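You operate a simulated robot arm through the tools that you are given. There is no shell and no other tool. Be economical: measure what you need, move in short steps, check, and stop when the job is done.

You run a simulated robot arm. Do the job below in one go: nothing can be reset, and whatever is moved stays where it is left.

JOB
Take the yellow sponge and leave it on the top of the wooden counter. Then put the clear bottle on the top of the low rack. Then put the black bowl on the steel counter left of the hob away on the right middle shelf of the steel stand. Then take the teal block and leave it on the green mat. Then lift the right freezer lid open. The order counts. Set down upright: clear bottle.

The check looks at the end state, three seconds after you hand in, the way a careful person would. Anything else that was tipped, shoved, dropped, spilled or broken makes it a failure. Lids that push on must go on centred and level and be pressed home; caps that screw on are set level and turned clockwise until they are tight.

ROBOT AND FRAMES
A 7-joint arm with a two-finger parallel gripper on a trunk, on a base that drives. Base frame: it is fixed to the floor where the robot stands at the start and does not move with it; the origin is under the middle of the robot, x ahead of it, y to its left, z up. Lengths are in mm, angles in degrees, forces in N, time in s.
With the tool pointing down near the work surface it reaches from about 360 to 760 mm from the robot's upright axis, wherever it stands. Its first joint turns from -115.0 to 115.0 degrees. Places, roughly: black bowl (15x15x7 cm) [-5300, 1300, 900]; clear bottle (7x7x16 cm) [300, 200, 900]; green mat (29x23 cm) [-920, 3340, 840]; right freezer lid [-7100, 400, 900]; right middle shelf of the steel stand [-6200, -700, 600]; teal block (12x7x4 cm) [-1800, 3300, 900]; top of the low rack [-700, -800, 800]; top of the wooden counter (44x25 cm) [-1300, 3340, 840]; yellow sponge (11x6x4 cm) [500, 200, 800]. Payload 3.91 kg.
The TCP is the grasp point between the finger pads, 30 mm short of the fingertips. In the tool frame z runs along the fingers and y along their closing line. The gripper opens to 110 mm. The fingers are 20 mm wide and 10 mm thick; the gripper's body (48 by 112 mm) begins 55 mm behind the TCP.
Orientation is that of the tool frame in the base frame, as [roll, pitch, yaw] about the fixed x, y, z axes, in that order (R = Rz(yaw) Ry(pitch) Rx(roll)). With the fingers straight down and closing along the base's y, the tool's x points along the base's -x, its y along +y and its z along -z.

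CONTROLS
- The arm moves only by the tool jog_arm. Its argument "targets" is a list of rows, each a list of 6 numbers: the shift along the base's x, y, z in mm, then the turn, a rotation vector about the base's x, y, z in degrees. In form: [[x, y, z, rx, ry, rz], ...]. A call has 1 to 10 rows; each row is the pose to reach, as a shift and turn from the pose commanded when the call began. "fingers" is the gripper command, from -1 (fully open) to 1 (shut), values between in proportion, set as the call begins (left out, the last holds). Each row takes 0.2 s and may step no farther than 50 mm and 8.6 degrees from the row before; otherwise, or with a gripper value out of range, the whole call is refused. A pose out of reach is approached as far as the arm can. The call stops where the force on the tool passes 40 N (or 10 N more than at its start, if that is more) or the arm is blocked; 0.2 s more then pass. The fingers move at their own pace (about 108 mm/s each) and stop on an object; they squeeze with about 25 N. The grip force told is the motor's: it shows also when the fingers shut on nothing. Time passes only in rows, and 0.2 s behind the last, so rows that repeat a pose let the fingers close. The reply holds the time, the measured pose of the TCP, the force on the tool along the base axes, the opening and the grip force, in the units named above and with some noise, with the torque about the TCP (base axes, N m) and any sound that the robot's microphone picked up.
- Cameras (640 x 400 px; columns grow to the right, rows downward): "scene" is now at [-19.7, 101.6, 1526]; the picture's right is [-0.75, -0.66, 0.00], its down [-0.56, 0.63, -0.54] and it looks along [0.36, -0.40, -0.84] (base axes); focal length 214 px, centre (320, 200). "wrist" rides on the gripper at [72, 17, -103] in the tool frame; the picture's right is [-0.23, 0.97, 0.00], its down [-0.76, -0.18, -0.62] and it looks along [-0.61, -0.14, 0.78] (tool axes); focal length 222 px, centre (320, 200). There is no depth. A picture from a camera that has moved, and an enlarged one, comes with that camera's place and axes in the base frame and with its lens. The place of the scene camera against the robot may be out by one fixed shift of up to 12 mm in any direction.
- camera(camera): a new picture of that camera. The clock stands still meanwhile.
- lift_body(by): slides the trunk up (or, below 0, down) by that many mm; the arm and the scene camera ride with it, the base frame stays. It gives what a move gives, with no picture.
- steer(legs): drives the robot by 1 to 6 legs, each [ahead, turn to the left] in mm and degrees, along the robot's own axes; the way and the turn of a leg run together, so that a leg with both is an arc; at most 1500 mm and 180 degrees a leg. The arm and the cameras ride along, it lands a little off, and it stops where it bumps. It gives what a move gives.
- pan_tilt(pan, tilt): turns the head with the scene camera to pan (to the left, within 155 degrees either way) and tilt (down, from -29 to 69), counted from straight ahead of the robot. It gives what a move gives.
- zoom(camera, box): a new picture of the part [left, top, right, bottom] of that camera's present view, enlarged. The clock stands still meanwhile.
- sign_off(): hands the job in; it is judged then, once.

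Go step by step. Nothing tells you exact positions but the pictures and the camera data: compare them with the known pose of the tool, close in by small moves and look again before you grip or let go. The budget is 165 turns and 112 pictures, counting those below and the enlarged ones. Unless the task says otherwise, let go and move clear before handing in, and close with one line.

The tools are called after "Call:" by a JSON object that holds its "method" and its "body". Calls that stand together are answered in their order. jog_arm: Moves the arm, as the interface text tells. Its arguments: {"type":"object","properties":{"targets":{"type":"array","items":{"type":"array","items":{"type":"number"}}},"fingers":{"type":"number"}},"required":["targets"]} The other tools are called the same way: lift_body (by) slides the trunk up or down; steer (legs) drives the base; pan_tilt (pan, tilt) turns the head that bears the scene camera; camera (camera) takes a picture; zoom (camera, box) takes an enlarged picture of a part of a camera's view; sign_off () hands the job in.

At the start:

```text
clock: 0.0
ee_pos: [226.9, -372.1, 1105.9]
tool_rot: [-180.0, 0.0, 179.9]
ft_force: [0.3, 0.1, 0.2]
torque: [0.0, 0.02, -0.04]
gripper_width: 109.9
grip_force: 0.0
trunk travel left (down, up): [-650.0, 340.0]
robot x, y, heading: [1.5, 0.8, 0.0]
head pan, tilt: [-48.6, 57.3]
```

scene: 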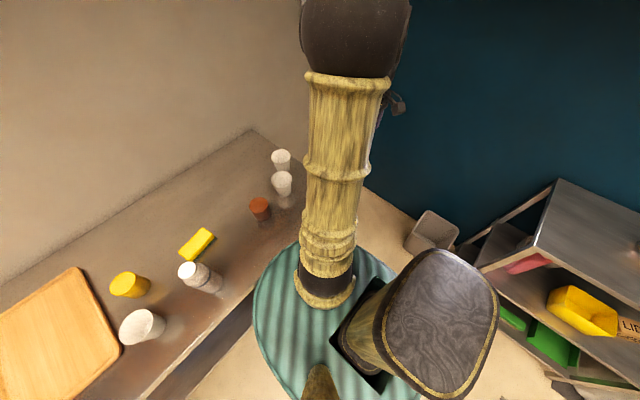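
wrist: 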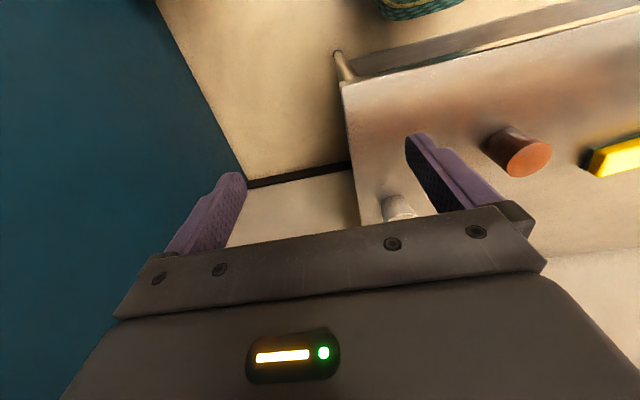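

The sponge looks to be near (490, 185) on the counter ahead, with several bottles and cups around it. I'll turn the head to look at the counter straight on.

Call:
{"method": "pan_tilt", "body": {"pan": 10, "tilt": 50}}

Call:
{"method": "camera", "body": {"camera": "scene"}}

```text
clock: 1.3
ee_pos: [224.8, -372.3, 1105.6]
tool_rot: [179.9, 0.0, -180.0]
ft_force: [0.2, -0.6, -0.6]
torque: [0.02, 0.0, 0.04]
gripper_width: 110.0
grip_force: 0.0
trunk travel left (down, up): [-650.0, 340.0]
robot x, y, heading: [-0.9, 2.2, 0.0]
head pan, tilt: [10.0, 50.0]
```

```text
109 pictures are left
camera scene: at [10.0, 167.1, 1535.4], right [0.17, -0.98, 0.0], down [-0.75, -0.13, -0.64], along [0.63, 0.11, -0.77], focal length 214 px, centre (320, 200)
```

scene: 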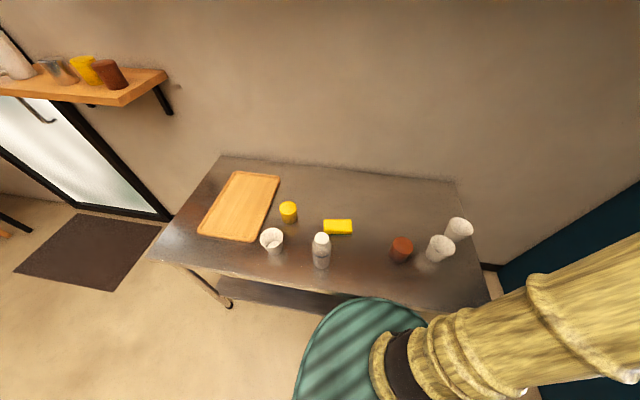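

Call:
{"method": "zoom", "body": {"camera": "scene", "box": [240, 180, 440, 305]}}

```text
3.20 times, centred on (340, 242) of scene
camera zoom: at [10.0, 167.1, 1535.4], right [0.17, -0.98, 0.0], down [-0.75, -0.13, -0.64], along [0.63, 0.11, -0.77], focal length 686 px, centre (256, 64)
```

zoom: 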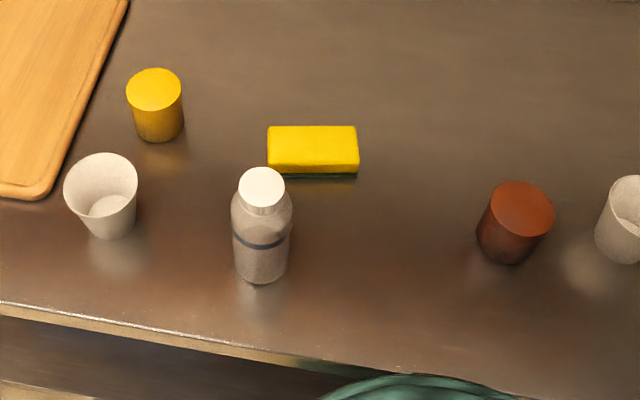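

The sponge is near (490, 181) with its top at z of about 810, turned about 10°. The bottle stands near (355, 218). I'm moving the arm over the sponge.

Call:
{"method": "jog_arm", "body": {"targets": [[26, 34, 0, 0, 0, 8.5], [52, 68, 0, 0, 0, 17], [78, 102, 0, 0, 0, 25.5], [104, 136, 0, 0, 0, 34], [130, 170, 0, 0, 0, 42.5], [156, 204, 0, 0, 0, 51], [182, 238, 0, 0, 0, 59.5], [208, 272, 0, 0, 0, 68]], "fingers": -1}}

Call:
{"method": "jog_arm", "body": {"targets": [[8, 40, -10, 0, 0, 5], [16, 80, -30, 0, 0, 10], [24, 120, -50, 0, 0, 15], [32, 160, -70, 0, 0, 20], [40, 200, -90, 0, 0, 25], [48, 240, -110, 0, 0, 30], [55, 280, -120, 0, 0, 32]]}}

Call:
{"method": "camera", "body": {"camera": "wrist"}}

Call:
{"method": "camera", "body": {"camera": "scene"}}

```text
clock: 3.1
ee_pos: [434.1, -100.8, 1106.3]
tool_rot: [-180.0, 0.0, -111.9]
ft_force: [-0.3, -0.2, -0.1]
torque: [0.01, -0.03, -0.01]
gripper_width: 110.1
grip_force: 0.0
trunk travel left (down, up): [-650.0, 340.0]
robot x, y, heading: [-1.4, 2.6, -0.3]
head pan, tilt: [10.0, 50.0]
```

```text
clock: 4.7
ee_pos: [484.9, 182.2, 983.5]
tool_rot: [180.0, 0.0, -80.0]
ft_force: [0.3, -0.1, 0.3]
torque: [-0.02, -0.02, 0.0]
gripper_width: 109.9
grip_force: 0.0
trunk travel left (down, up): [-650.0, 340.0]
robot x, y, heading: [3.4, 2.1, 0.2]
head pan, tilt: [10.0, 50.0]
```

```text
107 pictures are left
camera wrist: at [482.3, 109.5, 1086.8], right [-1.0, 0.05, 0.0], down [0.04, 0.78, 0.62], along [0.03, 0.62, -0.78], focal length 222 px, centre (320, 200)
```

wrist: 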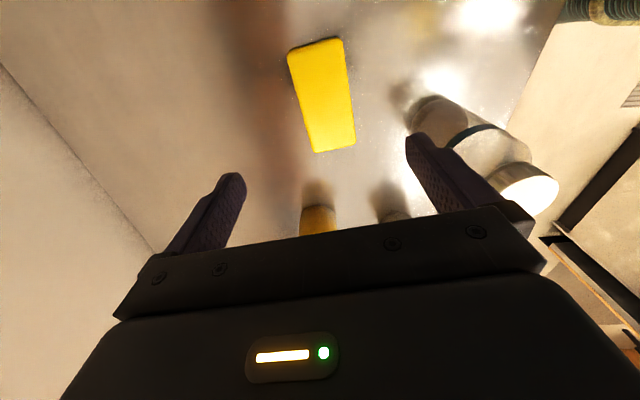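

```text
106 pictures are left
camera scene: at [10.4, 168.0, 1535.3], right [0.17, -0.98, 0.0], down [-0.75, -0.13, -0.64], along [0.63, 0.11, -0.77], focal length 214 px, centre (320, 200)
```

scene: 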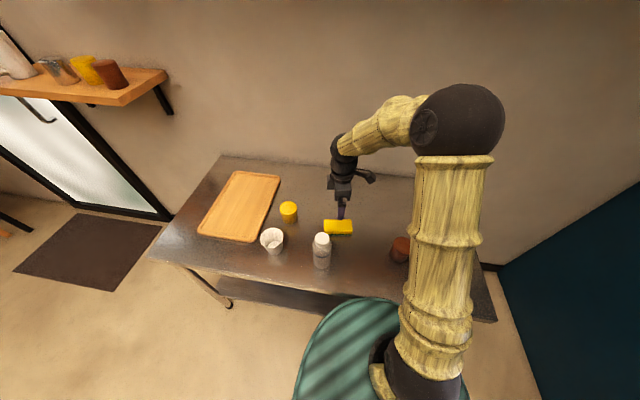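

The wrist view confirms the sponge at (481, 180) with its top at z of about 812. I'm descending over it and then closing.

Call:
{"method": "jog_arm", "body": {"targets": [[-3, -1, -45, 0, 0, 0], [-4, -1, -90, 0, 0, 0], [-4, -1, -135, 0, 0, 0], [-4, -1, -155, 0, 0, 0], [-4, -1, -165, 0, 0, 0], [-4, -1, -170, 0, 0, 0]]}}

Call:
{"method": "camera", "body": {"camera": "wrist"}}

Call:
{"method": "zoom", "body": {"camera": "scene", "box": [240, 180, 440, 305]}}

```text
clock: 5.8
ee_pos: [483.2, 179.3, 830.2]
tool_rot: [-179.8, -0.1, -79.9]
ft_force: [-6.3, -2.9, 22.7]
torque: [-0.34, 1.57, 0.11]
gripper_width: 110.0
grip_force: 0.0
trunk travel left (down, up): [-650.0, 340.0]
robot x, y, heading: [1.8, 0.9, 0.0]
head pan, tilt: [10.0, 50.0]
stopped in row 5: the force on the tool passed its limit at 49 N (the readings are from after the stop); the commanded pose is now the measured one
```

```text
105 pictures are left
camera wrist: at [479.7, 105.5, 933.6], right [-1.0, 0.05, 0.0], down [0.04, 0.78, 0.62], along [0.04, 0.62, -0.78], focal length 222 px, centre (320, 200)
```

wrist: 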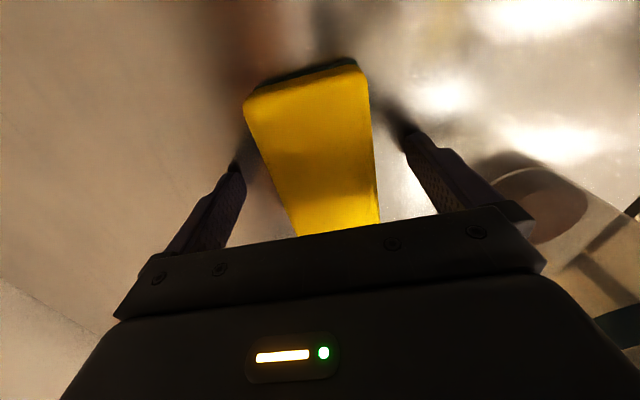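

```text
3.20 times, centred on (340, 242) of scene
camera zoom: at [7.8, 166.3, 1536.0], right [0.17, -0.98, 0.0], down [-0.75, -0.13, -0.64], along [0.63, 0.11, -0.77], focal length 686 px, centre (256, 64)
```

zoom: 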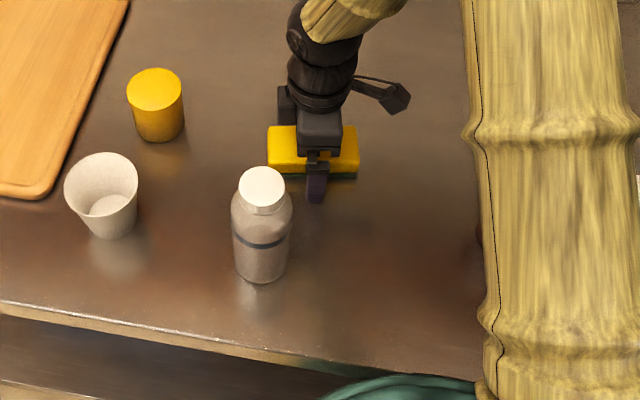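

The fingertips touched the counter, so its top is at z of about 800. I'll rise a few mm and close on the sponge.

Call:
{"method": "jog_arm", "body": {"targets": [[0, 0, 4, 0, 0, 0], [-2, 0, 5, 0, 0, 0]]}}

Call:
{"method": "jog_arm", "body": {"targets": [[0, 0, 0, 0, 0, 0], [0, 0, 0, 0, 0, 0], [0, 0, 0, 0, 0, 0]], "fingers": 1}}

Call:
{"method": "jog_arm", "body": {"targets": [[0, 0, 20, 0, 0, 0], [0, 0, 60, 0, 0, 0], [0, 0, 100, 0, 0, 0], [0, 0, 140, 0, 0, 0]]}}

Call:
{"method": "camera", "body": {"camera": "wrist"}}

```text
clock: 6.4
ee_pos: [482.5, 179.2, 833.0]
tool_rot: [-179.7, 0.0, -80.0]
ft_force: [0.2, -0.3, -1.0]
torque: [0.0, 0.02, 0.01]
gripper_width: 109.7
grip_force: 0.1
trunk travel left (down, up): [-650.0, 340.0]
robot x, y, heading: [-3.6, -0.6, 0.1]
head pan, tilt: [10.0, 50.0]
```

```text
clock: 7.2
ee_pos: [483.8, 178.9, 833.2]
tool_rot: [-179.8, 0.1, -79.9]
ft_force: [0.5, 0.4, 0.1]
torque: [0.04, 0.0, 0.0]
gripper_width: 55.4
grip_force: 24.8
trunk travel left (down, up): [-650.0, 340.0]
robot x, y, heading: [-0.7, 3.3, 0.1]
head pan, tilt: [10.0, 50.0]
```

```text
clock: 8.2
ee_pos: [482.0, 180.4, 972.3]
tool_rot: [-179.8, 0.0, -79.9]
ft_force: [-1.0, 0.1, 0.1]
torque: [0.0, 0.02, 0.01]
gripper_width: 55.4
grip_force: 24.9
trunk travel left (down, up): [-650.0, 340.0]
robot x, y, heading: [-0.7, 3.8, -0.2]
head pan, tilt: [10.0, 50.0]
```

```text
103 pictures are left
camera wrist: at [479.2, 108.0, 1075.4], right [-1.0, 0.05, 0.0], down [0.04, 0.78, 0.62], along [0.04, 0.62, -0.78], focal length 222 px, centre (320, 200)
```

wrist: 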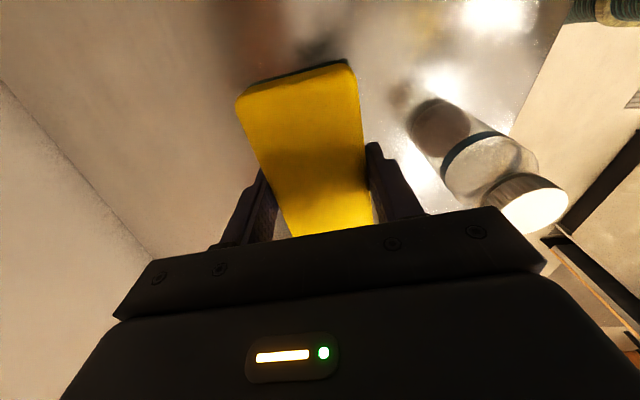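

The sponge is held. I'll lift and tuck the arm, then survey the surroundings to plan the drive.

Call:
{"method": "jog_arm", "body": {"targets": [[-15, -20, 40, 0, 0, 0], [-30, -60, 80, 0, 0, 0], [-45, -100, 120, 0, 0, 0], [-60, -140, 150, 0, 0, 0], [-65, -170, 180, 0, 0, 0]]}}

Call:
{"method": "pan_tilt", "body": {"pan": 95, "tilt": 20}}

Call:
{"method": "camera", "body": {"camera": "scene"}}

Call:
{"method": "pan_tilt", "body": {"pan": 150, "tilt": 20}}

Call:
{"method": "camera", "body": {"camera": "scene"}}

Call:
{"method": "pan_tilt", "body": {"pan": -150, "tilt": 25}}

Call:
{"method": "camera", "body": {"camera": "scene"}}

```text
refused: row 2 steps farther than a row can; nothing moved
```

```text
clock: 9.8
ee_pos: [483.1, 180.9, 971.0]
tool_rot: [-179.8, -0.1, -80.0]
ft_force: [-0.3, -0.1, -0.1]
torque: [0.01, 0.04, -0.03]
gripper_width: 55.4
grip_force: 24.8
trunk travel left (down, up): [-650.0, 340.0]
robot x, y, heading: [2.7, 1.7, -0.1]
head pan, tilt: [95.0, 20.0]
```

```text
102 pictures are left
camera scene: at [-73.7, 246.7, 1580.9], right [1.0, 0.09, 0.0], down [0.03, -0.34, -0.94], along [-0.08, 0.94, -0.34], focal length 214 px, centre (320, 200)
```

scene: 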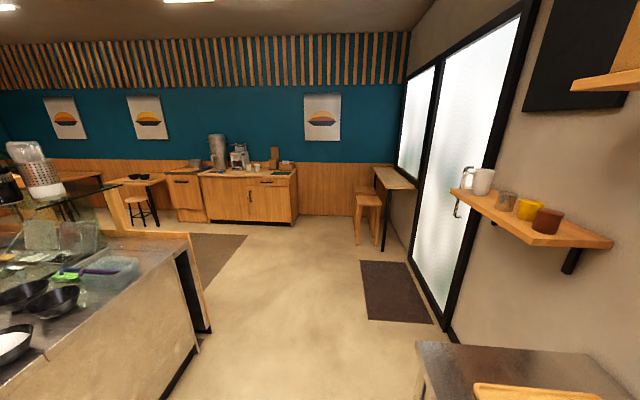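

```text
clock: 11.0
ee_pos: [483.6, 180.7, 970.7]
tool_rot: [-179.9, -0.1, -80.0]
ft_force: [-0.2, -0.2, -0.9]
torque: [0.02, 0.01, 0.01]
gripper_width: 55.3
grip_force: 24.8
trunk travel left (down, up): [-650.0, 340.0]
robot x, y, heading: [5.0, -0.8, -0.1]
head pan, tilt: [150.0, 20.0]
```

```text
101 pictures are left
camera scene: at [-146.3, 200.6, 1581.0], right [0.5, 0.87, 0.0], down [0.3, -0.17, -0.94], along [-0.81, 0.47, -0.34], focal length 214 px, centre (320, 200)
```

scene: 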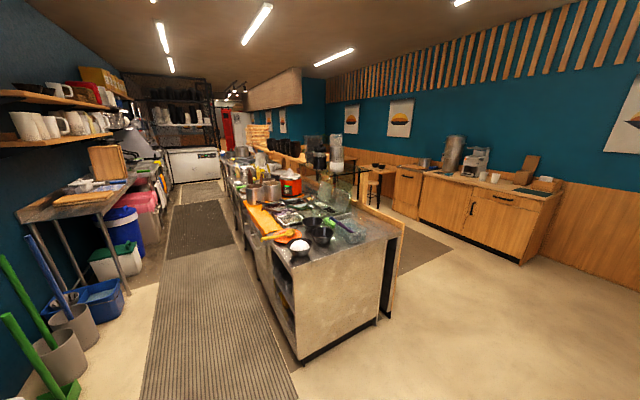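

```text
clock: 15.1
ee_pos: [482.7, 180.5, 970.8]
tool_rot: [-179.8, 0.0, -80.0]
ft_force: [-0.1, -0.2, -0.6]
torque: [0.0, -0.01, -0.02]
gripper_width: 55.2
grip_force: 24.9
trunk travel left (down, up): [-650.0, 340.0]
robot x, y, heading: [-0.2, -0.5, 0.3]
head pan, tilt: [-150.0, 25.0]
```

```text
100 pictures are left
camera scene: at [-145.4, 107.8, 1572.9], right [-0.5, 0.87, 0.0], down [0.37, 0.21, -0.91], along [-0.78, -0.45, -0.42], focal length 214 px, centre (320, 200)
```

scene: 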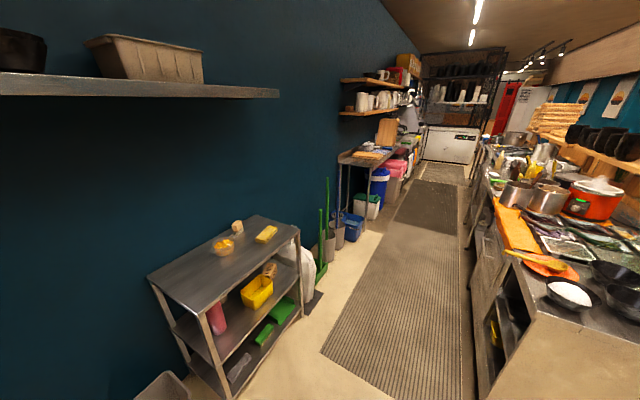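

Now I have the layout: a lane runs to my left, past the island end at x of about -1080, to the wooden cabinet at y of about 3.3 m. I'll raise and tuck the arm, then drive.

Call:
{"method": "jog_arm", "body": {"targets": [[0, 0, 45, 0, 0, 0], [0, -10, 90, 0, 0, 0], [-10, -45, 120, 0, 0, 0], [-25, -80, 150, 0, 0, 0], [-45, -115, 175, 0, 0, 0], [-60, -155, 190, 0, 0, 0]]}}

Call:
{"method": "pan_tilt", "body": {"pan": 0, "tilt": 35}}

Call:
{"method": "steer", "body": {"legs": [[0, 90], [1500, 0]]}}

Call:
{"method": "camera", "body": {"camera": "scene"}}

```text
clock: 16.5
ee_pos: [419.4, 24.1, 1161.8]
tool_rot: [-179.7, 0.0, -80.0]
ft_force: [-0.7, -0.6, -1.2]
torque: [0.0, -0.03, -0.05]
gripper_width: 55.2
grip_force: 24.4
trunk travel left (down, up): [-650.0, 340.0]
robot x, y, heading: [-1.4, -0.4, 0.1]
head pan, tilt: [-150.0, 25.0]
```

```text
clock: 18.9
ee_pos: [420.5, 25.4, 1161.6]
tool_rot: [-179.7, 0.0, -80.0]
ft_force: [-0.6, 0.2, -0.9]
torque: [0.0, -0.02, 0.01]
gripper_width: 55.5
grip_force: 25.3
trunk travel left (down, up): [-650.0, 340.0]
robot x, y, heading: [-1.0, 0.8, -0.1]
head pan, tilt: [0.0, 35.0]
```

```text
clock: 29.8
ee_pos: [-17.8, 1231.7, 1161.5]
tool_rot: [-179.8, -0.1, 9.4]
ft_force: [0.9, 0.1, -0.4]
torque: [0.03, -0.02, 0.0]
gripper_width: 55.3
grip_force: 25.1
trunk travel left (down, up): [-650.0, 340.0]
robot x, y, heading: [0.2, 810.6, 86.6]
head pan, tilt: [0.0, 35.0]
stopped in leg 2: the robot was blocked; the commanded pose is now the measured one
```

```text
99 pictures are left
camera scene: at [-157.2, 848.5, 1557.1], right [1.0, -0.06, 0.0], down [-0.04, -0.57, -0.82], along [0.05, 0.82, -0.57], focal length 214 px, centre (320, 200)
```

scene: 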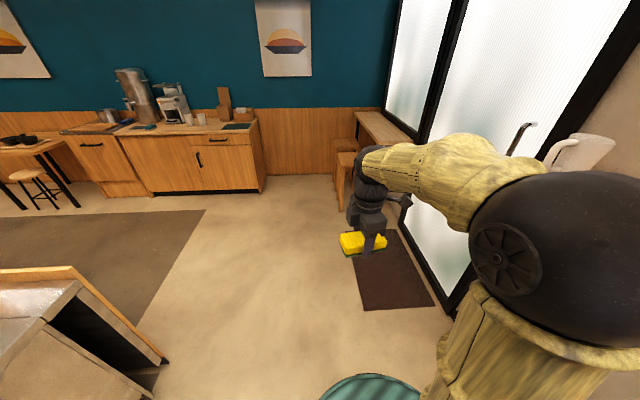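

The drive was blocked, perhaps because the elbow met the wall shelf. I'll look right before moving.

Call:
{"method": "pan_tilt", "body": {"pan": -45, "tilt": 30}}

Call:
{"method": "camera", "body": {"camera": "scene"}}

Call:
{"method": "pan_tilt", "body": {"pan": -110, "tilt": 40}}

Call:
{"method": "camera", "body": {"camera": "scene"}}

```text
clock: 30.9
ee_pos: [-17.4, 1231.0, 1161.5]
tool_rot: [-179.8, 0.1, 9.3]
ft_force: [-0.4, 0.0, -0.7]
torque: [0.02, -0.02, -0.01]
gripper_width: 55.5
grip_force: 24.7
trunk travel left (down, up): [-650.0, 340.0]
robot x, y, heading: [2.3, 809.4, 86.2]
head pan, tilt: [-45.0, 30.0]
```

```text
98 pictures are left
camera scene: at [-94.6, 821.0, 1564.9], right [0.66, -0.75, 0.0], down [-0.38, -0.33, -0.87], along [0.65, 0.57, -0.5], focal length 214 px, centre (320, 200)
```

scene: 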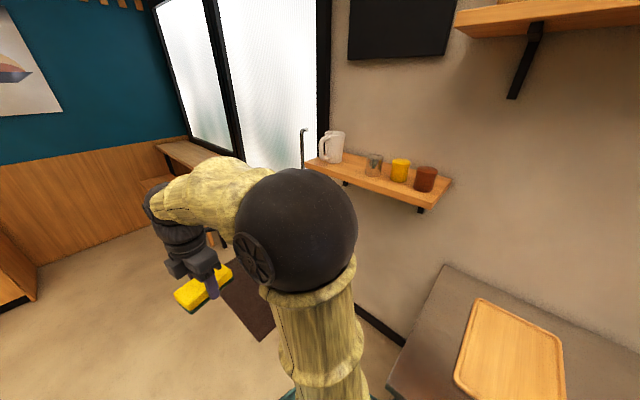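

```text
clock: 32.2
ee_pos: [-17.4, 1232.4, 1162.1]
tool_rot: [-179.8, 0.0, 9.3]
ft_force: [0.1, -0.2, 0.2]
torque: [-0.02, 0.01, 0.01]
gripper_width: 55.3
grip_force: 25.0
trunk travel left (down, up): [-650.0, 340.0]
robot x, y, heading: [2.7, 808.4, 86.2]
head pan, tilt: [-110.0, 40.0]
```

```text
97 pictures are left
camera scene: at [-84.7, 727.1, 1549.6], right [-0.4, -0.92, 0.0], down [-0.59, 0.26, -0.77], along [0.7, -0.31, -0.64], focal length 214 px, centre (320, 200)
```

scene: 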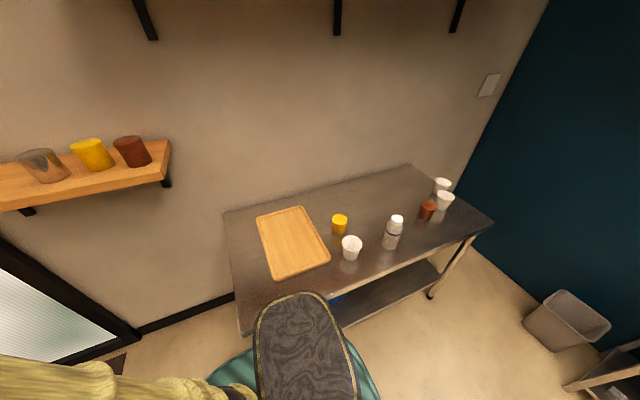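

The round base touched the table's corner and nothing on it moved. I'll steer left around it and carry on.

Call:
{"method": "steer", "body": {"legs": [[0, 40], [350, 0], [0, -30], [800, 0]]}}

Call:
{"method": "pan_tilt", "body": {"pan": 20, "tilt": 35}}

Call:
{"method": "camera", "body": {"camera": "scene"}}

```text
clock: 34.1
ee_pos: [-137.2, 1190.4, 1161.5]
tool_rot: [-179.9, -0.1, 26.3]
ft_force: [-0.5, -0.1, -1.3]
torque: [0.02, 0.03, 0.01]
gripper_width: 55.6
grip_force: 24.9
trunk travel left (down, up): [-650.0, 340.0]
robot x, y, heading: [-2.4, 794.0, 91.5]
head pan, tilt: [-110.0, 40.0]
stopped in leg 1: the robot was blocked; the commanded pose is now the measured one
```

```text
clock: 36.2
ee_pos: [-134.2, 1191.2, 1160.9]
tool_rot: [-179.9, 0.0, 26.1]
ft_force: [-0.4, 0.2, -0.3]
torque: [-0.01, 0.0, -0.03]
gripper_width: 55.2
grip_force: 24.9
trunk travel left (down, up): [-650.0, 340.0]
robot x, y, heading: [-2.5, 790.9, 91.2]
head pan, tilt: [20.0, 35.0]
```

```text
96 pictures are left
camera scene: at [-189.9, 811.6, 1557.1], right [0.93, 0.36, 0.0], down [0.21, -0.53, -0.82], along [-0.3, 0.76, -0.57], focal length 214 px, centre (320, 200)
```

scene: 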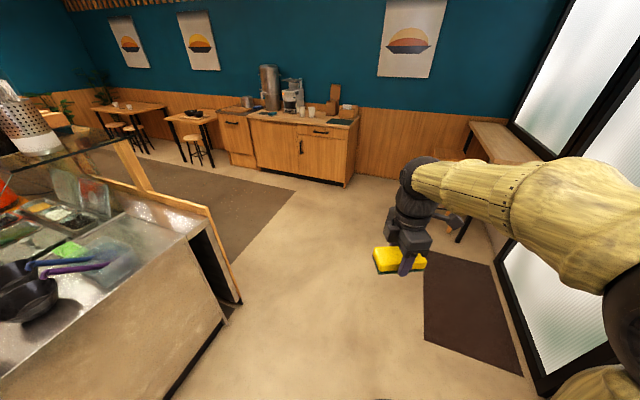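

The base is rubbing the table edge on its right. I'll back off along an arc that leads away from the table.

Call:
{"method": "steer", "body": {"legs": [[-300, -25]]}}

```text
clock: 38.5
ee_pos: [-9.9, 919.8, 1162.4]
tool_rot: [-179.7, 0.0, 1.1]
ft_force: [1.0, -0.1, -0.3]
torque: [0.05, 0.02, -0.01]
gripper_width: 55.4
grip_force: 24.7
trunk travel left (down, up): [-650.0, 340.0]
robot x, y, heading: [-58.5, 501.4, 66.5]
head pan, tilt: [20.0, 35.0]
```

Call:
{"method": "steer", "body": {"legs": [[-250, 0], [0, 28], [1450, 0]]}}

Call:
{"method": "camera", "body": {"camera": "scene"}}

```text
clock: 50.5
ee_pos: [-390.9, 2133.9, 1160.6]
tool_rot: [-179.9, 0.0, 27.7]
ft_force: [-0.5, -0.4, -0.2]
torque: [-0.02, -0.01, 0.02]
gripper_width: 55.4
grip_force: 25.0
trunk travel left (down, up): [-650.0, 340.0]
robot x, y, heading: [-244.3, 1739.0, 93.0]
head pan, tilt: [20.0, 35.0]
```

```text
95 pictures are left
camera scene: at [-434.1, 1752.7, 1557.1], right [0.92, 0.39, 0.0], down [0.22, -0.53, -0.82], along [-0.32, 0.75, -0.57], focal length 214 px, centre (320, 200)
```

scene: 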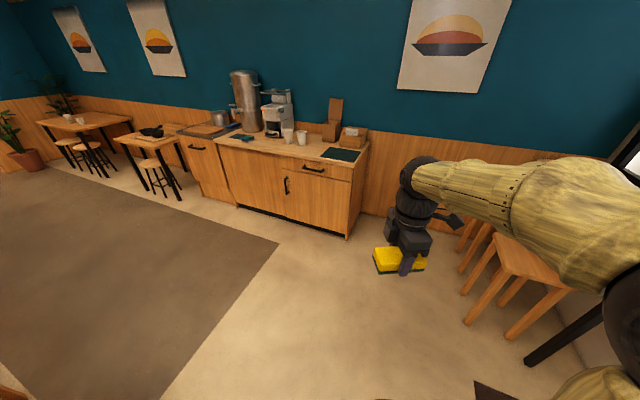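

The cabinet front edge is at y of about 3000, and the target patch in front of the cups looks free. I'm driving to stand before it.

Call:
{"method": "steer", "body": {"legs": [[0, 45], [1390, 0], [0, -48]]}}

Call:
{"method": "pan_tilt", "body": {"pan": 0, "tilt": 50}}

Call:
{"method": "camera", "body": {"camera": "scene"}}

```text
clock: 64.8
ee_pos: [-1401.9, 3090.5, 1161.3]
tool_rot: [-180.0, 0.1, 24.0]
ft_force: [0.2, -0.7, -0.4]
torque: [0.02, 0.02, 0.01]
gripper_width: 55.6
grip_force: 25.4
trunk travel left (down, up): [-650.0, 340.0]
robot x, y, heading: [-1286.3, 2686.6, 89.3]
head pan, tilt: [20.0, 35.0]
```

```text
clock: 65.6
ee_pos: [-1403.2, 3090.8, 1160.1]
tool_rot: [-179.9, -0.2, 24.0]
ft_force: [0.3, -0.6, -1.1]
torque: [-0.02, 0.01, 0.0]
gripper_width: 55.4
grip_force: 25.2
trunk travel left (down, up): [-650.0, 340.0]
robot x, y, heading: [-1282.5, 2691.4, 89.4]
head pan, tilt: [0.0, 50.0]
```

```text
94 pictures are left
camera scene: at [-1443.0, 2708.3, 1535.4], right [1.0, -0.01, 0.0], down [-0.01, -0.77, -0.64], along [0.01, 0.64, -0.77], focal length 214 px, centre (320, 200)
```

scene: 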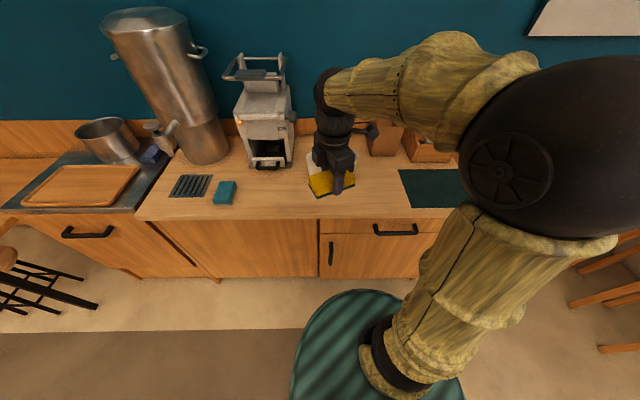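

The teal block is at about (-1834, 3307) and the counter front edge is at y of about 3193. I'm moving the arm towards (-1290, 3320), squared up, and will look from the wrist.

Call:
{"method": "jog_arm", "body": {"targets": [[18, 35, 0, 0, 0, -4], [37, 70, 0, 0, 0, -8], [56, 105, -10, 0, 0, -12], [75, 140, -20, 0, 0, -16], [93, 180, -40, 0, 0, -20], [112, 215, -60, 0, 0, -24]]}}

Call:
{"method": "camera", "body": {"camera": "wrist"}}

Call:
{"method": "camera", "body": {"camera": "scene"}}

```text
clock: 67.0
ee_pos: [-1289.0, 3307.2, 1100.7]
tool_rot: [-180.0, 0.0, -0.1]
ft_force: [0.6, -0.5, -0.3]
torque: [0.01, 0.01, -0.01]
gripper_width: 55.3
grip_force: 25.0
trunk travel left (down, up): [-650.0, 340.0]
robot x, y, heading: [-1283.4, 2686.4, 89.1]
head pan, tilt: [0.0, 50.0]
```

```text
93 pictures are left
camera wrist: at [-1216.5, 3291.3, 1204.0], right [-0.23, -0.97, 0.0], down [-0.76, 0.18, 0.62], along [-0.61, 0.14, -0.78], focal length 222 px, centre (320, 200)
```

wrist: 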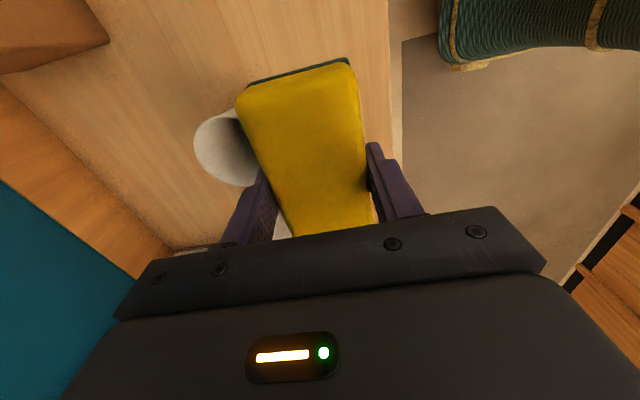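

```text
92 pictures are left
camera scene: at [-1442.5, 2709.7, 1535.4], right [1.0, -0.01, 0.0], down [-0.01, -0.77, -0.64], along [0.01, 0.64, -0.77], focal length 214 px, centre (320, 200)
```

scene: 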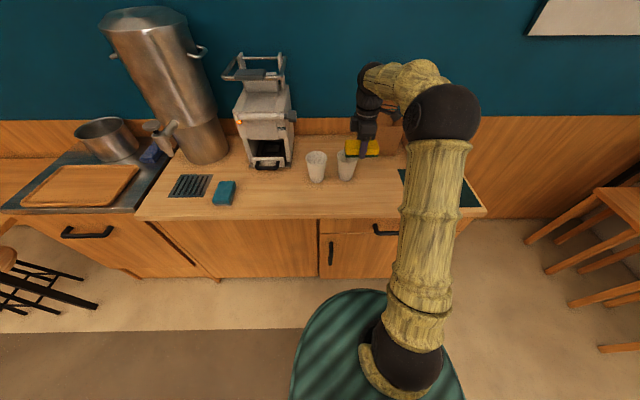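

Two cups stand at y of about 3460 near x -1310 and -1450, so in front of them at (-1295, 3285) is free. I'm descending there.

Call:
{"method": "jog_arm", "body": {"targets": [[-3, -15, -40, 0, 0, 0], [-6, -22, -85, 0, 0, 0], [-6, -22, -130, 0, 0, 0], [-6, -22, -170, 0, 0, 0], [-6, -22, -195, 0, 0, 0]]}}

Call:
{"method": "camera", "body": {"camera": "scene"}}

Call:
{"method": "camera", "body": {"camera": "wrist"}}

```text
clock: 68.2
ee_pos: [-1295.2, 3284.4, 904.6]
tool_rot: [-179.9, 0.0, -0.1]
ft_force: [-0.2, -0.1, -2.1]
torque: [-0.03, 0.0, 0.03]
gripper_width: 55.6
grip_force: 25.4
trunk travel left (down, up): [-650.0, 340.0]
robot x, y, heading: [-1283.6, 2691.2, 89.2]
head pan, tilt: [0.0, 50.0]
```

```text
91 pictures are left
camera scene: at [-1442.9, 2708.7, 1535.4], right [1.0, -0.01, 0.0], down [-0.01, -0.77, -0.64], along [0.01, 0.64, -0.77], focal length 214 px, centre (320, 200)
```

scene: 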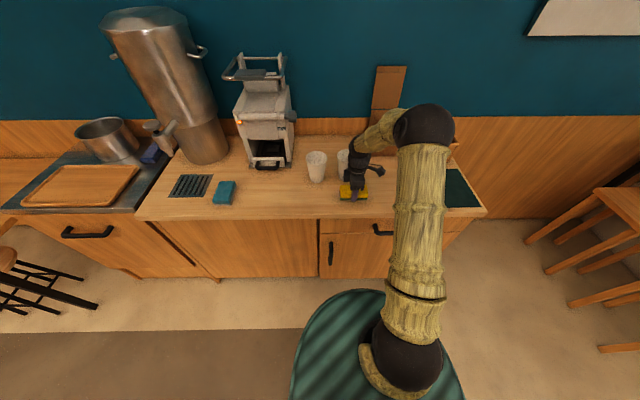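

```text
90 pictures are left
camera wrist: at [-1222.7, 3268.5, 1007.9], right [-0.23, -0.97, 0.0], down [-0.76, 0.18, 0.62], along [-0.61, 0.14, -0.78], focal length 222 px, centre (320, 200)
```

wrist: 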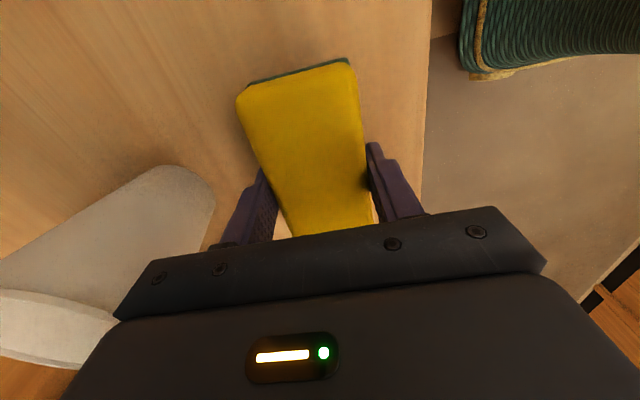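

Call:
{"method": "jog_arm", "body": {"targets": [[0, 0, -12, 0, 0, 0], [0, 0, -20, 0, 0, 0], [0, 0, -25, 0, 0, 0], [0, 0, -28, 0, 0, 0], [0, 0, -31, 0, 0, 0]]}}

```text
clock: 69.4
ee_pos: [-1296.1, 3284.2, 881.3]
tool_rot: [-179.3, -0.1, -0.1]
ft_force: [1.4, -9.3, 19.2]
torque: [-0.55, 0.01, 0.01]
gripper_width: 55.3
grip_force: 25.5
trunk travel left (down, up): [-650.0, 340.0]
robot x, y, heading: [-1285.9, 2688.1, 89.1]
head pan, tilt: [0.0, 50.0]
stopped in row 5: the force on the tool passed its limit at 42 N (the readings are from after the stop); the commanded pose is now the measured one
```

Call:
{"method": "jog_arm", "body": {"targets": [[0, 0, 2, 0, 0, 0], [0, 0, 2, 0, 0, 0], [0, 0, 2, 0, 0, 0]], "fingers": -0.5}}

Call:
{"method": "jog_arm", "body": {"targets": [[0, 0, 30, 0, 0, 0], [0, 0, 75, 0, 0, 0], [0, -10, 120, 0, 0, 0], [0, -40, 155, 0, 0, 0], [0, -80, 185, 0, 0, 0], [0, -120, 210, 0, 0, 0], [-10, -160, 235, 0, 0, 0], [-30, -195, 260, 0, 0, 0]]}}

Call:
{"method": "camera", "body": {"camera": "scene"}}

```text
clock: 70.2
ee_pos: [-1297.3, 3286.8, 881.0]
tool_rot: [-179.4, -0.1, -0.1]
ft_force: [-0.5, -0.5, 0.3]
torque: [0.0, 0.02, 0.02]
gripper_width: 82.4
grip_force: 0.0
trunk travel left (down, up): [-650.0, 340.0]
robot x, y, heading: [-1287.7, 2688.3, 89.2]
head pan, tilt: [0.0, 50.0]
```

```text
clock: 72.0
ee_pos: [-1329.4, 3090.0, 1140.3]
tool_rot: [-179.3, 0.0, -0.2]
ft_force: [-0.1, -0.3, 0.0]
torque: [0.0, 0.0, 0.03]
gripper_width: 82.5
grip_force: 0.0
trunk travel left (down, up): [-650.0, 340.0]
robot x, y, heading: [-1285.3, 2691.1, 89.3]
head pan, tilt: [0.0, 50.0]
```

```text
89 pictures are left
camera scene: at [-1443.4, 2707.0, 1535.3], right [1.0, -0.01, 0.0], down [-0.01, -0.77, -0.64], along [0.01, 0.64, -0.77], focal length 214 px, centre (320, 200)
```

scene: 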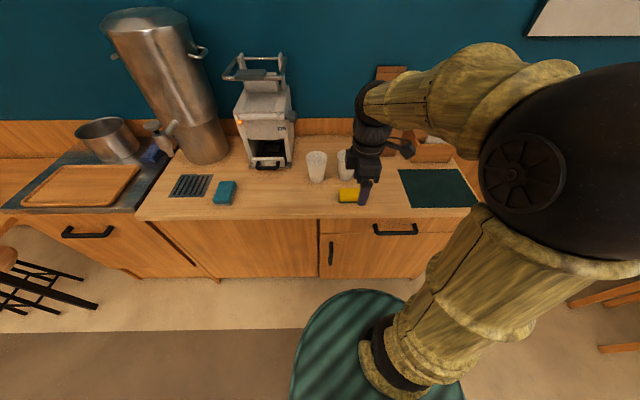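

The sponge is placed in front of the cups. Next I drive back towards the table for the bottle.

Call:
{"method": "steer", "body": {"legs": [[0, -134], [1450, 0]]}}

```text
clock: 88.8
ee_pos: [47.3, 1362.2, 1140.6]
tool_rot: [-179.3, -0.2, -135.7]
ft_force: [0.3, 0.3, -0.1]
torque: [0.05, -0.02, -0.01]
gripper_width: 82.5
grip_force: 0.0
trunk travel left (down, up): [-650.0, 340.0]
robot x, y, heading: [-269.1, 1620.3, -46.4]
head pan, tilt: [0.0, 50.0]
```

Call:
{"method": "steer", "body": {"legs": [[0, -37.5], [1410, 0], [0, 84]]}}

Call:
{"method": "pan_tilt", "body": {"pan": 5, "tilt": 50}}

Call:
{"method": "camera", "body": {"camera": "scene"}}

```text
clock: 104.5
ee_pos: [283.1, 290.3, 1141.3]
tool_rot: [-179.4, 0.0, -90.1]
ft_force: [-0.1, -0.4, 1.0]
torque: [-0.01, 0.02, 0.03]
gripper_width: 82.8
grip_force: 0.1
trunk travel left (down, up): [-650.0, 340.0]
robot x, y, heading: [-118.1, 246.0, -0.7]
head pan, tilt: [0.0, 50.0]
```

```text
clock: 105.2
ee_pos: [284.7, 291.4, 1140.1]
tool_rot: [-179.4, 0.0, -90.1]
ft_force: [-0.2, 0.2, -0.6]
torque: [0.0, -0.03, 0.04]
gripper_width: 82.7
grip_force: 0.0
trunk travel left (down, up): [-650.0, 340.0]
robot x, y, heading: [-116.2, 248.5, -0.7]
head pan, tilt: [5.0, 50.0]
```

```text
88 pictures are left
camera scene: at [-105.7, 407.6, 1535.4], right [0.07, -1.0, 0.0], down [-0.76, -0.06, -0.64], along [0.64, 0.05, -0.77], focal length 214 px, centre (320, 200)
```

scene: 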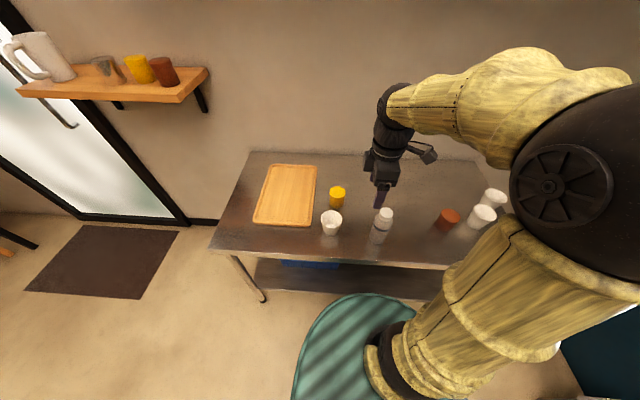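

The bottle is near (338, 220). I'm moving the gripper over it to look from the wrist.

Call:
{"method": "jog_arm", "body": {"targets": [[10, -18, 0, 0.2, 0, 0], [25, -36, 0, 0.4, 0, 0], [40, -54, 0, 0.6, 0, 0], [53, -71, 0, 0.6, 0, 0]], "fingers": -1}}

Call:
{"method": "camera", "body": {"camera": "wrist"}}

Call:
{"method": "camera", "body": {"camera": "scene"}}

```text
clock: 106.2
ee_pos: [337.0, 218.4, 1141.0]
tool_rot: [-179.5, 0.5, -90.1]
ft_force: [1.0, -0.1, 0.9]
torque: [-0.01, 0.0, 0.02]
gripper_width: 109.8
grip_force: 0.0
trunk travel left (down, up): [-650.0, 340.0]
robot x, y, heading: [-118.2, 244.3, -0.6]
head pan, tilt: [5.0, 50.0]
```

```text
87 pictures are left
camera wrist: at [320.0, 146.2, 1243.4], right [-0.97, 0.23, -0.01], down [0.17, 0.76, 0.63], along [0.15, 0.61, -0.77], focal length 222 px, centre (320, 200)
```

wrist: 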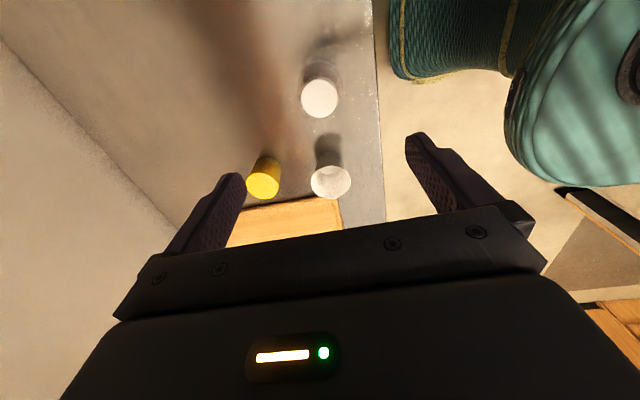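

```text
86 pictures are left
camera scene: at [-105.2, 407.3, 1535.4], right [0.07, -1.0, 0.0], down [-0.76, -0.06, -0.64], along [0.64, 0.05, -0.77], focal length 214 px, centre (320, 200)
```

scene: 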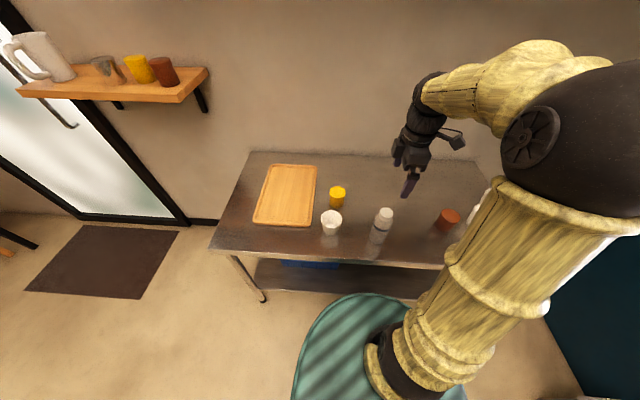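

Call:
{"method": "jog_arm", "body": {"targets": [[1, 0, -45, -0.5, 0.5, 0], [3, 0, -90, -0.5, 0.5, 0], [3, 0, -130, -0.5, 0.5, 0]]}}

Call:
{"method": "camera", "body": {"camera": "wrist"}}

Call:
{"method": "zoom", "body": {"camera": "scene", "box": [320, 140, 480, 240]}}

```text
clock: 107.0
ee_pos: [338.6, 219.2, 1011.0]
tool_rot: [-179.8, 0.2, -90.1]
ft_force: [-0.7, 0.4, 0.4]
torque: [-0.02, 0.01, 0.01]
gripper_width: 110.1
grip_force: 0.0
trunk travel left (down, up): [-650.0, 340.0]
robot x, y, heading: [-121.8, 244.8, -0.6]
head pan, tilt: [5.0, 50.0]
```

```text
85 pictures are left
camera wrist: at [322.0, 148.6, 1114.0], right [-0.97, 0.23, 0.0], down [0.18, 0.76, 0.62], along [0.14, 0.61, -0.78], focal length 222 px, centre (320, 200)
```

wrist: 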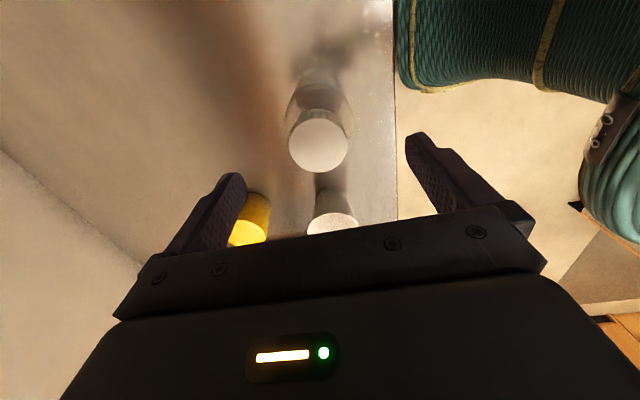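

```text
4.00 times, centred on (400, 190) of scene
camera zoom: at [-105.1, 407.5, 1535.4], right [0.07, -1.0, 0.0], down [-0.76, -0.06, -0.64], along [0.64, 0.05, -0.77], focal length 858 px, centre (0, 240)
```

zoom: 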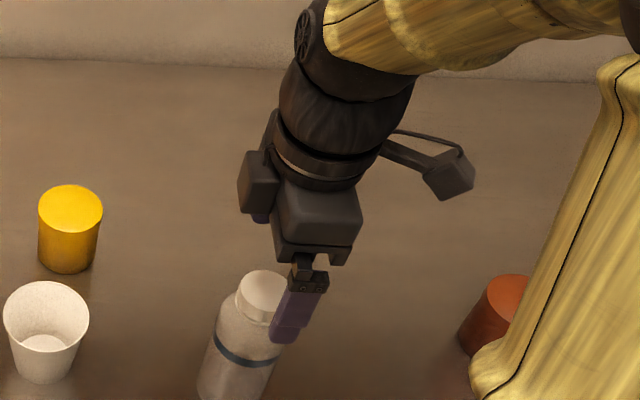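

The cap top is at about (338, 215, 965). I'm descending to z of about 922 and closing on the upper body of the bottle.

Call:
{"method": "jog_arm", "body": {"targets": [[0, -3, -30, 0, 0, 0], [0, -3, -60, 0, 0, 0], [0, -3, -80, 0, 0, 0], [0, -3, -88, 0, 0, 0]]}}

Call:
{"method": "camera", "body": {"camera": "wrist"}}

Call:
{"method": "zoom", "body": {"camera": "scene", "box": [320, 160, 480, 260]}}

```text
clock: 108.0
ee_pos: [338.9, 218.0, 923.4]
tool_rot: [-179.9, 0.0, -90.1]
ft_force: [0.3, -1.2, 0.1]
torque: [-0.02, 0.02, 0.0]
gripper_width: 110.2
grip_force: 0.0
trunk travel left (down, up): [-650.0, 340.0]
robot x, y, heading: [-117.3, 246.0, -0.9]
head pan, tilt: [5.0, 50.0]
```

```text
83 pictures are left
camera wrist: at [322.8, 146.0, 1025.4], right [-0.97, 0.23, 0.0], down [0.18, 0.76, 0.62], along [0.14, 0.61, -0.78], focal length 222 px, centre (320, 200)
```

wrist: 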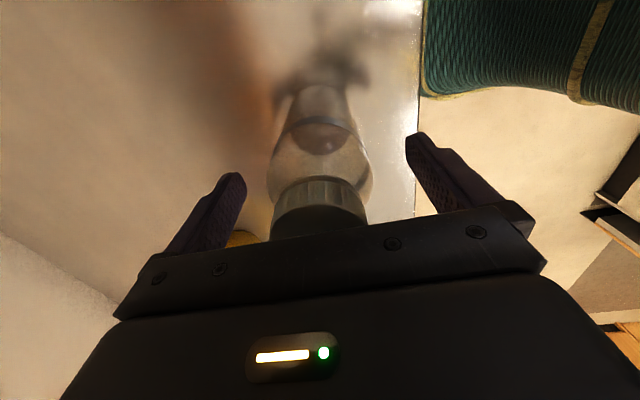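

```text
4.00 times, centred on (400, 210) of scene
camera zoom: at [-105.4, 407.5, 1535.4], right [0.07, -1.0, 0.0], down [-0.76, -0.06, -0.64], along [0.64, 0.05, -0.77], focal length 858 px, centre (0, 160)
```

zoom: 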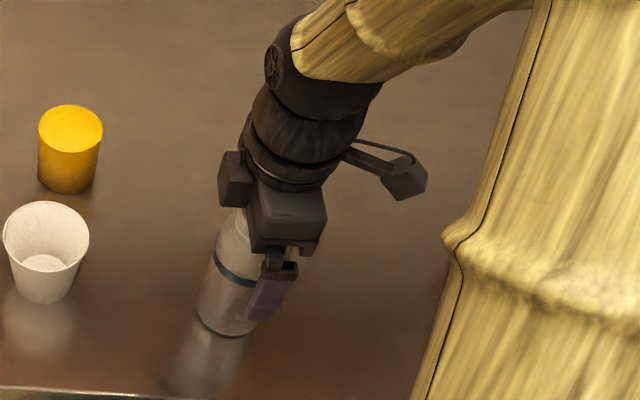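

Call:
{"method": "jog_arm", "body": {"targets": [[0, 0, 0, 0, 0, 0], [0, 0, 0, 0, 0, 0], [0, 0, 0, 0, 0, 0]], "fingers": 1}}

Call:
{"method": "jog_arm", "body": {"targets": [[0, 0, 20, 0, 0, 0], [0, 0, 60, 0, 0, 0], [0, 0, 100, 0, 0, 0], [0, 0, 145, 0, 0, 0], [0, 0, 190, 0, 0, 0], [0, 0, 235, 0, 0, 0]]}}

Call:
{"method": "camera", "body": {"camera": "wrist"}}

Call:
{"method": "camera", "body": {"camera": "scene"}}

```text
clock: 108.8
ee_pos: [340.1, 217.5, 922.1]
tool_rot: [-180.0, 0.2, -90.1]
ft_force: [0.2, 0.5, -0.1]
torque: [-0.02, 0.0, 0.01]
gripper_width: 61.7
grip_force: 25.2
trunk travel left (down, up): [-650.0, 340.0]
robot x, y, heading: [-119.3, 251.4, -0.7]
head pan, tilt: [5.0, 50.0]
```

```text
clock: 110.2
ee_pos: [342.0, 216.1, 1157.0]
tool_rot: [-179.8, 0.2, -90.0]
ft_force: [0.3, 0.2, -1.4]
torque: [-0.01, -0.01, 0.0]
gripper_width: 61.5
grip_force: 25.1
trunk travel left (down, up): [-650.0, 340.0]
robot x, y, heading: [-118.6, 246.5, -0.7]
head pan, tilt: [5.0, 50.0]
```

```text
81 pictures are left
camera wrist: at [324.2, 145.8, 1260.2], right [-0.97, 0.23, 0.0], down [0.18, 0.76, 0.62], along [0.14, 0.61, -0.78], focal length 222 px, centre (320, 200)
```

wrist: 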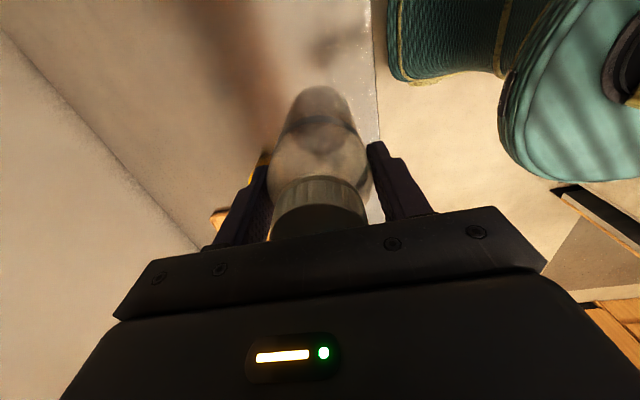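

```text
80 pictures are left
camera scene: at [-105.9, 407.7, 1535.3], right [0.07, -1.0, 0.0], down [-0.76, -0.06, -0.64], along [0.64, 0.05, -0.77], focal length 214 px, centre (320, 200)
```

scene: 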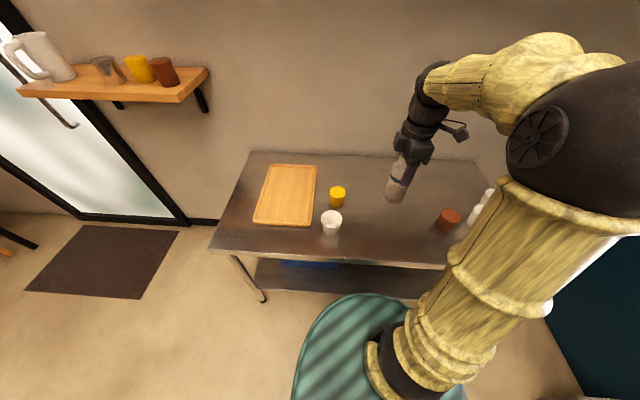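

The bottle is held and upright. The rack top spans x from -1087 to -401 and y from -590 to -1000, and its left half is free. I'm driving in front of it.

Call:
{"method": "steer", "body": {"legs": [[0, -134.6], [600, 0], [0, 45]]}}

Call:
{"method": "pan_tilt", "body": {"pan": 0, "tilt": 50}}

Call:
{"method": "camera", "body": {"camera": "scene"}}

```text
clock: 117.0
ee_pos: [-350.1, -152.6, 1156.6]
tool_rot: [-179.9, 0.2, 153.7]
ft_force: [-0.9, 0.7, -0.9]
torque: [0.0, 0.05, 0.03]
gripper_width: 61.6
grip_force: 25.0
trunk travel left (down, up): [-650.0, 340.0]
robot x, y, heading: [-117.5, 245.9, -117.0]
head pan, tilt: [5.0, 50.0]
stopped in leg 1: the robot was blocked; the commanded pose is now the measured one
```

```text
clock: 117.7
ee_pos: [-350.3, -152.1, 1157.0]
tool_rot: [-179.9, 0.2, 153.6]
ft_force: [0.3, 0.1, -1.2]
torque: [-0.04, 0.03, 0.0]
gripper_width: 61.7
grip_force: 25.5
trunk travel left (down, up): [-650.0, 340.0]
robot x, y, heading: [-119.1, 247.4, -116.7]
head pan, tilt: [0.0, 50.0]
```

```text
79 pictures are left
camera scene: at [3.7, 162.8, 1535.4], right [-0.89, 0.45, 0.0], down [0.35, 0.68, -0.64], along [-0.29, -0.57, -0.77], focal length 214 px, centre (320, 200)
```

scene: 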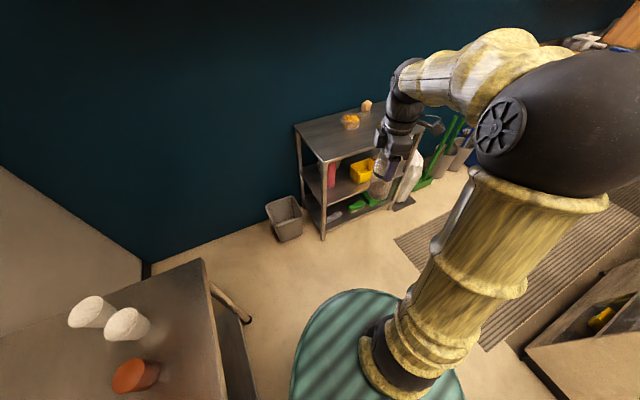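

The turn was blocked by something, so I'll look around the base.

Call:
{"method": "pan_tilt", "body": {"pan": -120, "tilt": 60}}

Call:
{"method": "camera", "body": {"camera": "scene"}}

Call:
{"method": "pan_tilt", "body": {"pan": 110, "tilt": 60}}

Call:
{"method": "camera", "body": {"camera": "scene"}}

```text
clock: 119.7
ee_pos: [-349.6, -152.0, 1156.0]
tool_rot: [-179.9, 0.0, 153.7]
ft_force: [-1.2, -0.9, -1.2]
torque: [-0.01, -0.03, 0.03]
gripper_width: 61.6
grip_force: 24.8
trunk travel left (down, up): [-650.0, 340.0]
robot x, y, heading: [-120.2, 246.8, -117.2]
head pan, tilt: [-120.0, 60.0]
```

```text
78 pictures are left
camera scene: at [2.2, 287.3, 1522.8], right [0.84, 0.55, 0.0], down [0.47, -0.73, -0.5], along [-0.27, 0.42, -0.87], focal length 214 px, centre (320, 200)
```

scene: 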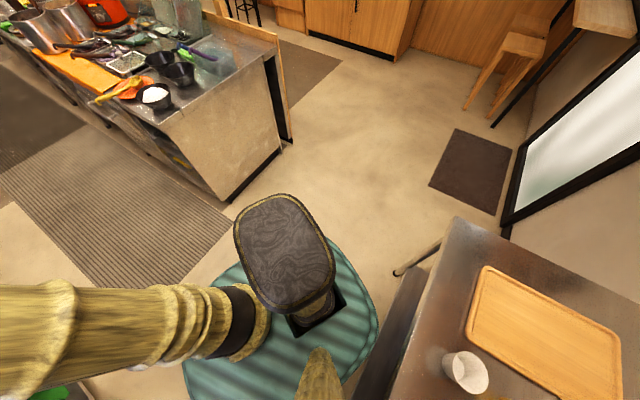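

```text
clock: 123.0
ee_pos: [-349.9, -151.3, 1156.6]
tool_rot: [-179.9, 0.1, 153.7]
ft_force: [-0.4, -0.5, -0.8]
torque: [0.01, -0.02, 0.0]
gripper_width: 61.3
grip_force: 25.3
trunk travel left (down, up): [-650.0, 340.0]
robot x, y, heading: [-117.9, 246.6, -116.9]
head pan, tilt: [110.0, 60.0]
```

```text
77 pictures are left
camera scene: at [104.7, 223.3, 1522.8], right [-0.12, -0.99, 0.0], down [-0.86, 0.11, -0.5], along [0.5, -0.06, -0.87], focal length 214 px, centre (320, 200)
```

scene: 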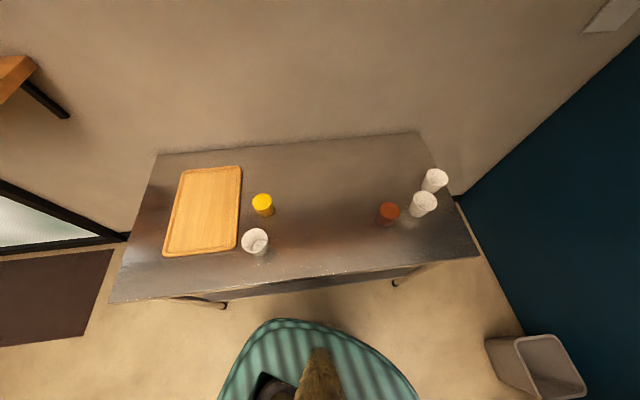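

The base's rear corners reach about 410 mm and one touched the table's frame. I'll pull forward first, then turn.

Call:
{"method": "steer", "body": {"legs": [[380, 0], [0, -43], [210, 0], [0, 70]]}}

Call:
{"method": "pan_tilt", "body": {"pan": 0, "tilt": 50}}

Call:
{"method": "camera", "body": {"camera": "scene"}}

```text
clock: 134.3
ee_pos: [-510.5, -626.4, 1155.9]
tool_rot: [-180.0, 0.1, -178.8]
ft_force: [0.0, -0.2, -2.2]
torque: [-0.01, -0.02, -0.02]
gripper_width: 61.4
grip_force: 24.8
trunk travel left (down, up): [-650.0, 340.0]
robot x, y, heading: [-488.7, -167.3, -89.5]
head pan, tilt: [110.0, 60.0]
```

```text
clock: 136.2
ee_pos: [-510.1, -626.7, 1157.0]
tool_rot: [-179.9, 0.1, -178.8]
ft_force: [0.1, 0.4, -1.4]
torque: [-0.01, -0.02, 0.0]
gripper_width: 61.6
grip_force: 24.9
trunk travel left (down, up): [-650.0, 340.0]
robot x, y, heading: [-485.1, -166.1, -89.5]
head pan, tilt: [0.0, 50.0]
```

```text
76 pictures are left
camera scene: at [-342.1, -181.0, 1535.4], right [-1.0, -0.01, 0.0], down [-0.01, 0.77, -0.64], along [0.01, -0.64, -0.77], focal length 214 px, centre (320, 200)
```

scene: 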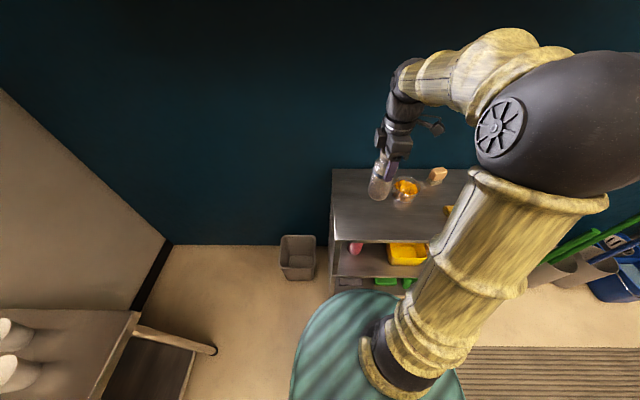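

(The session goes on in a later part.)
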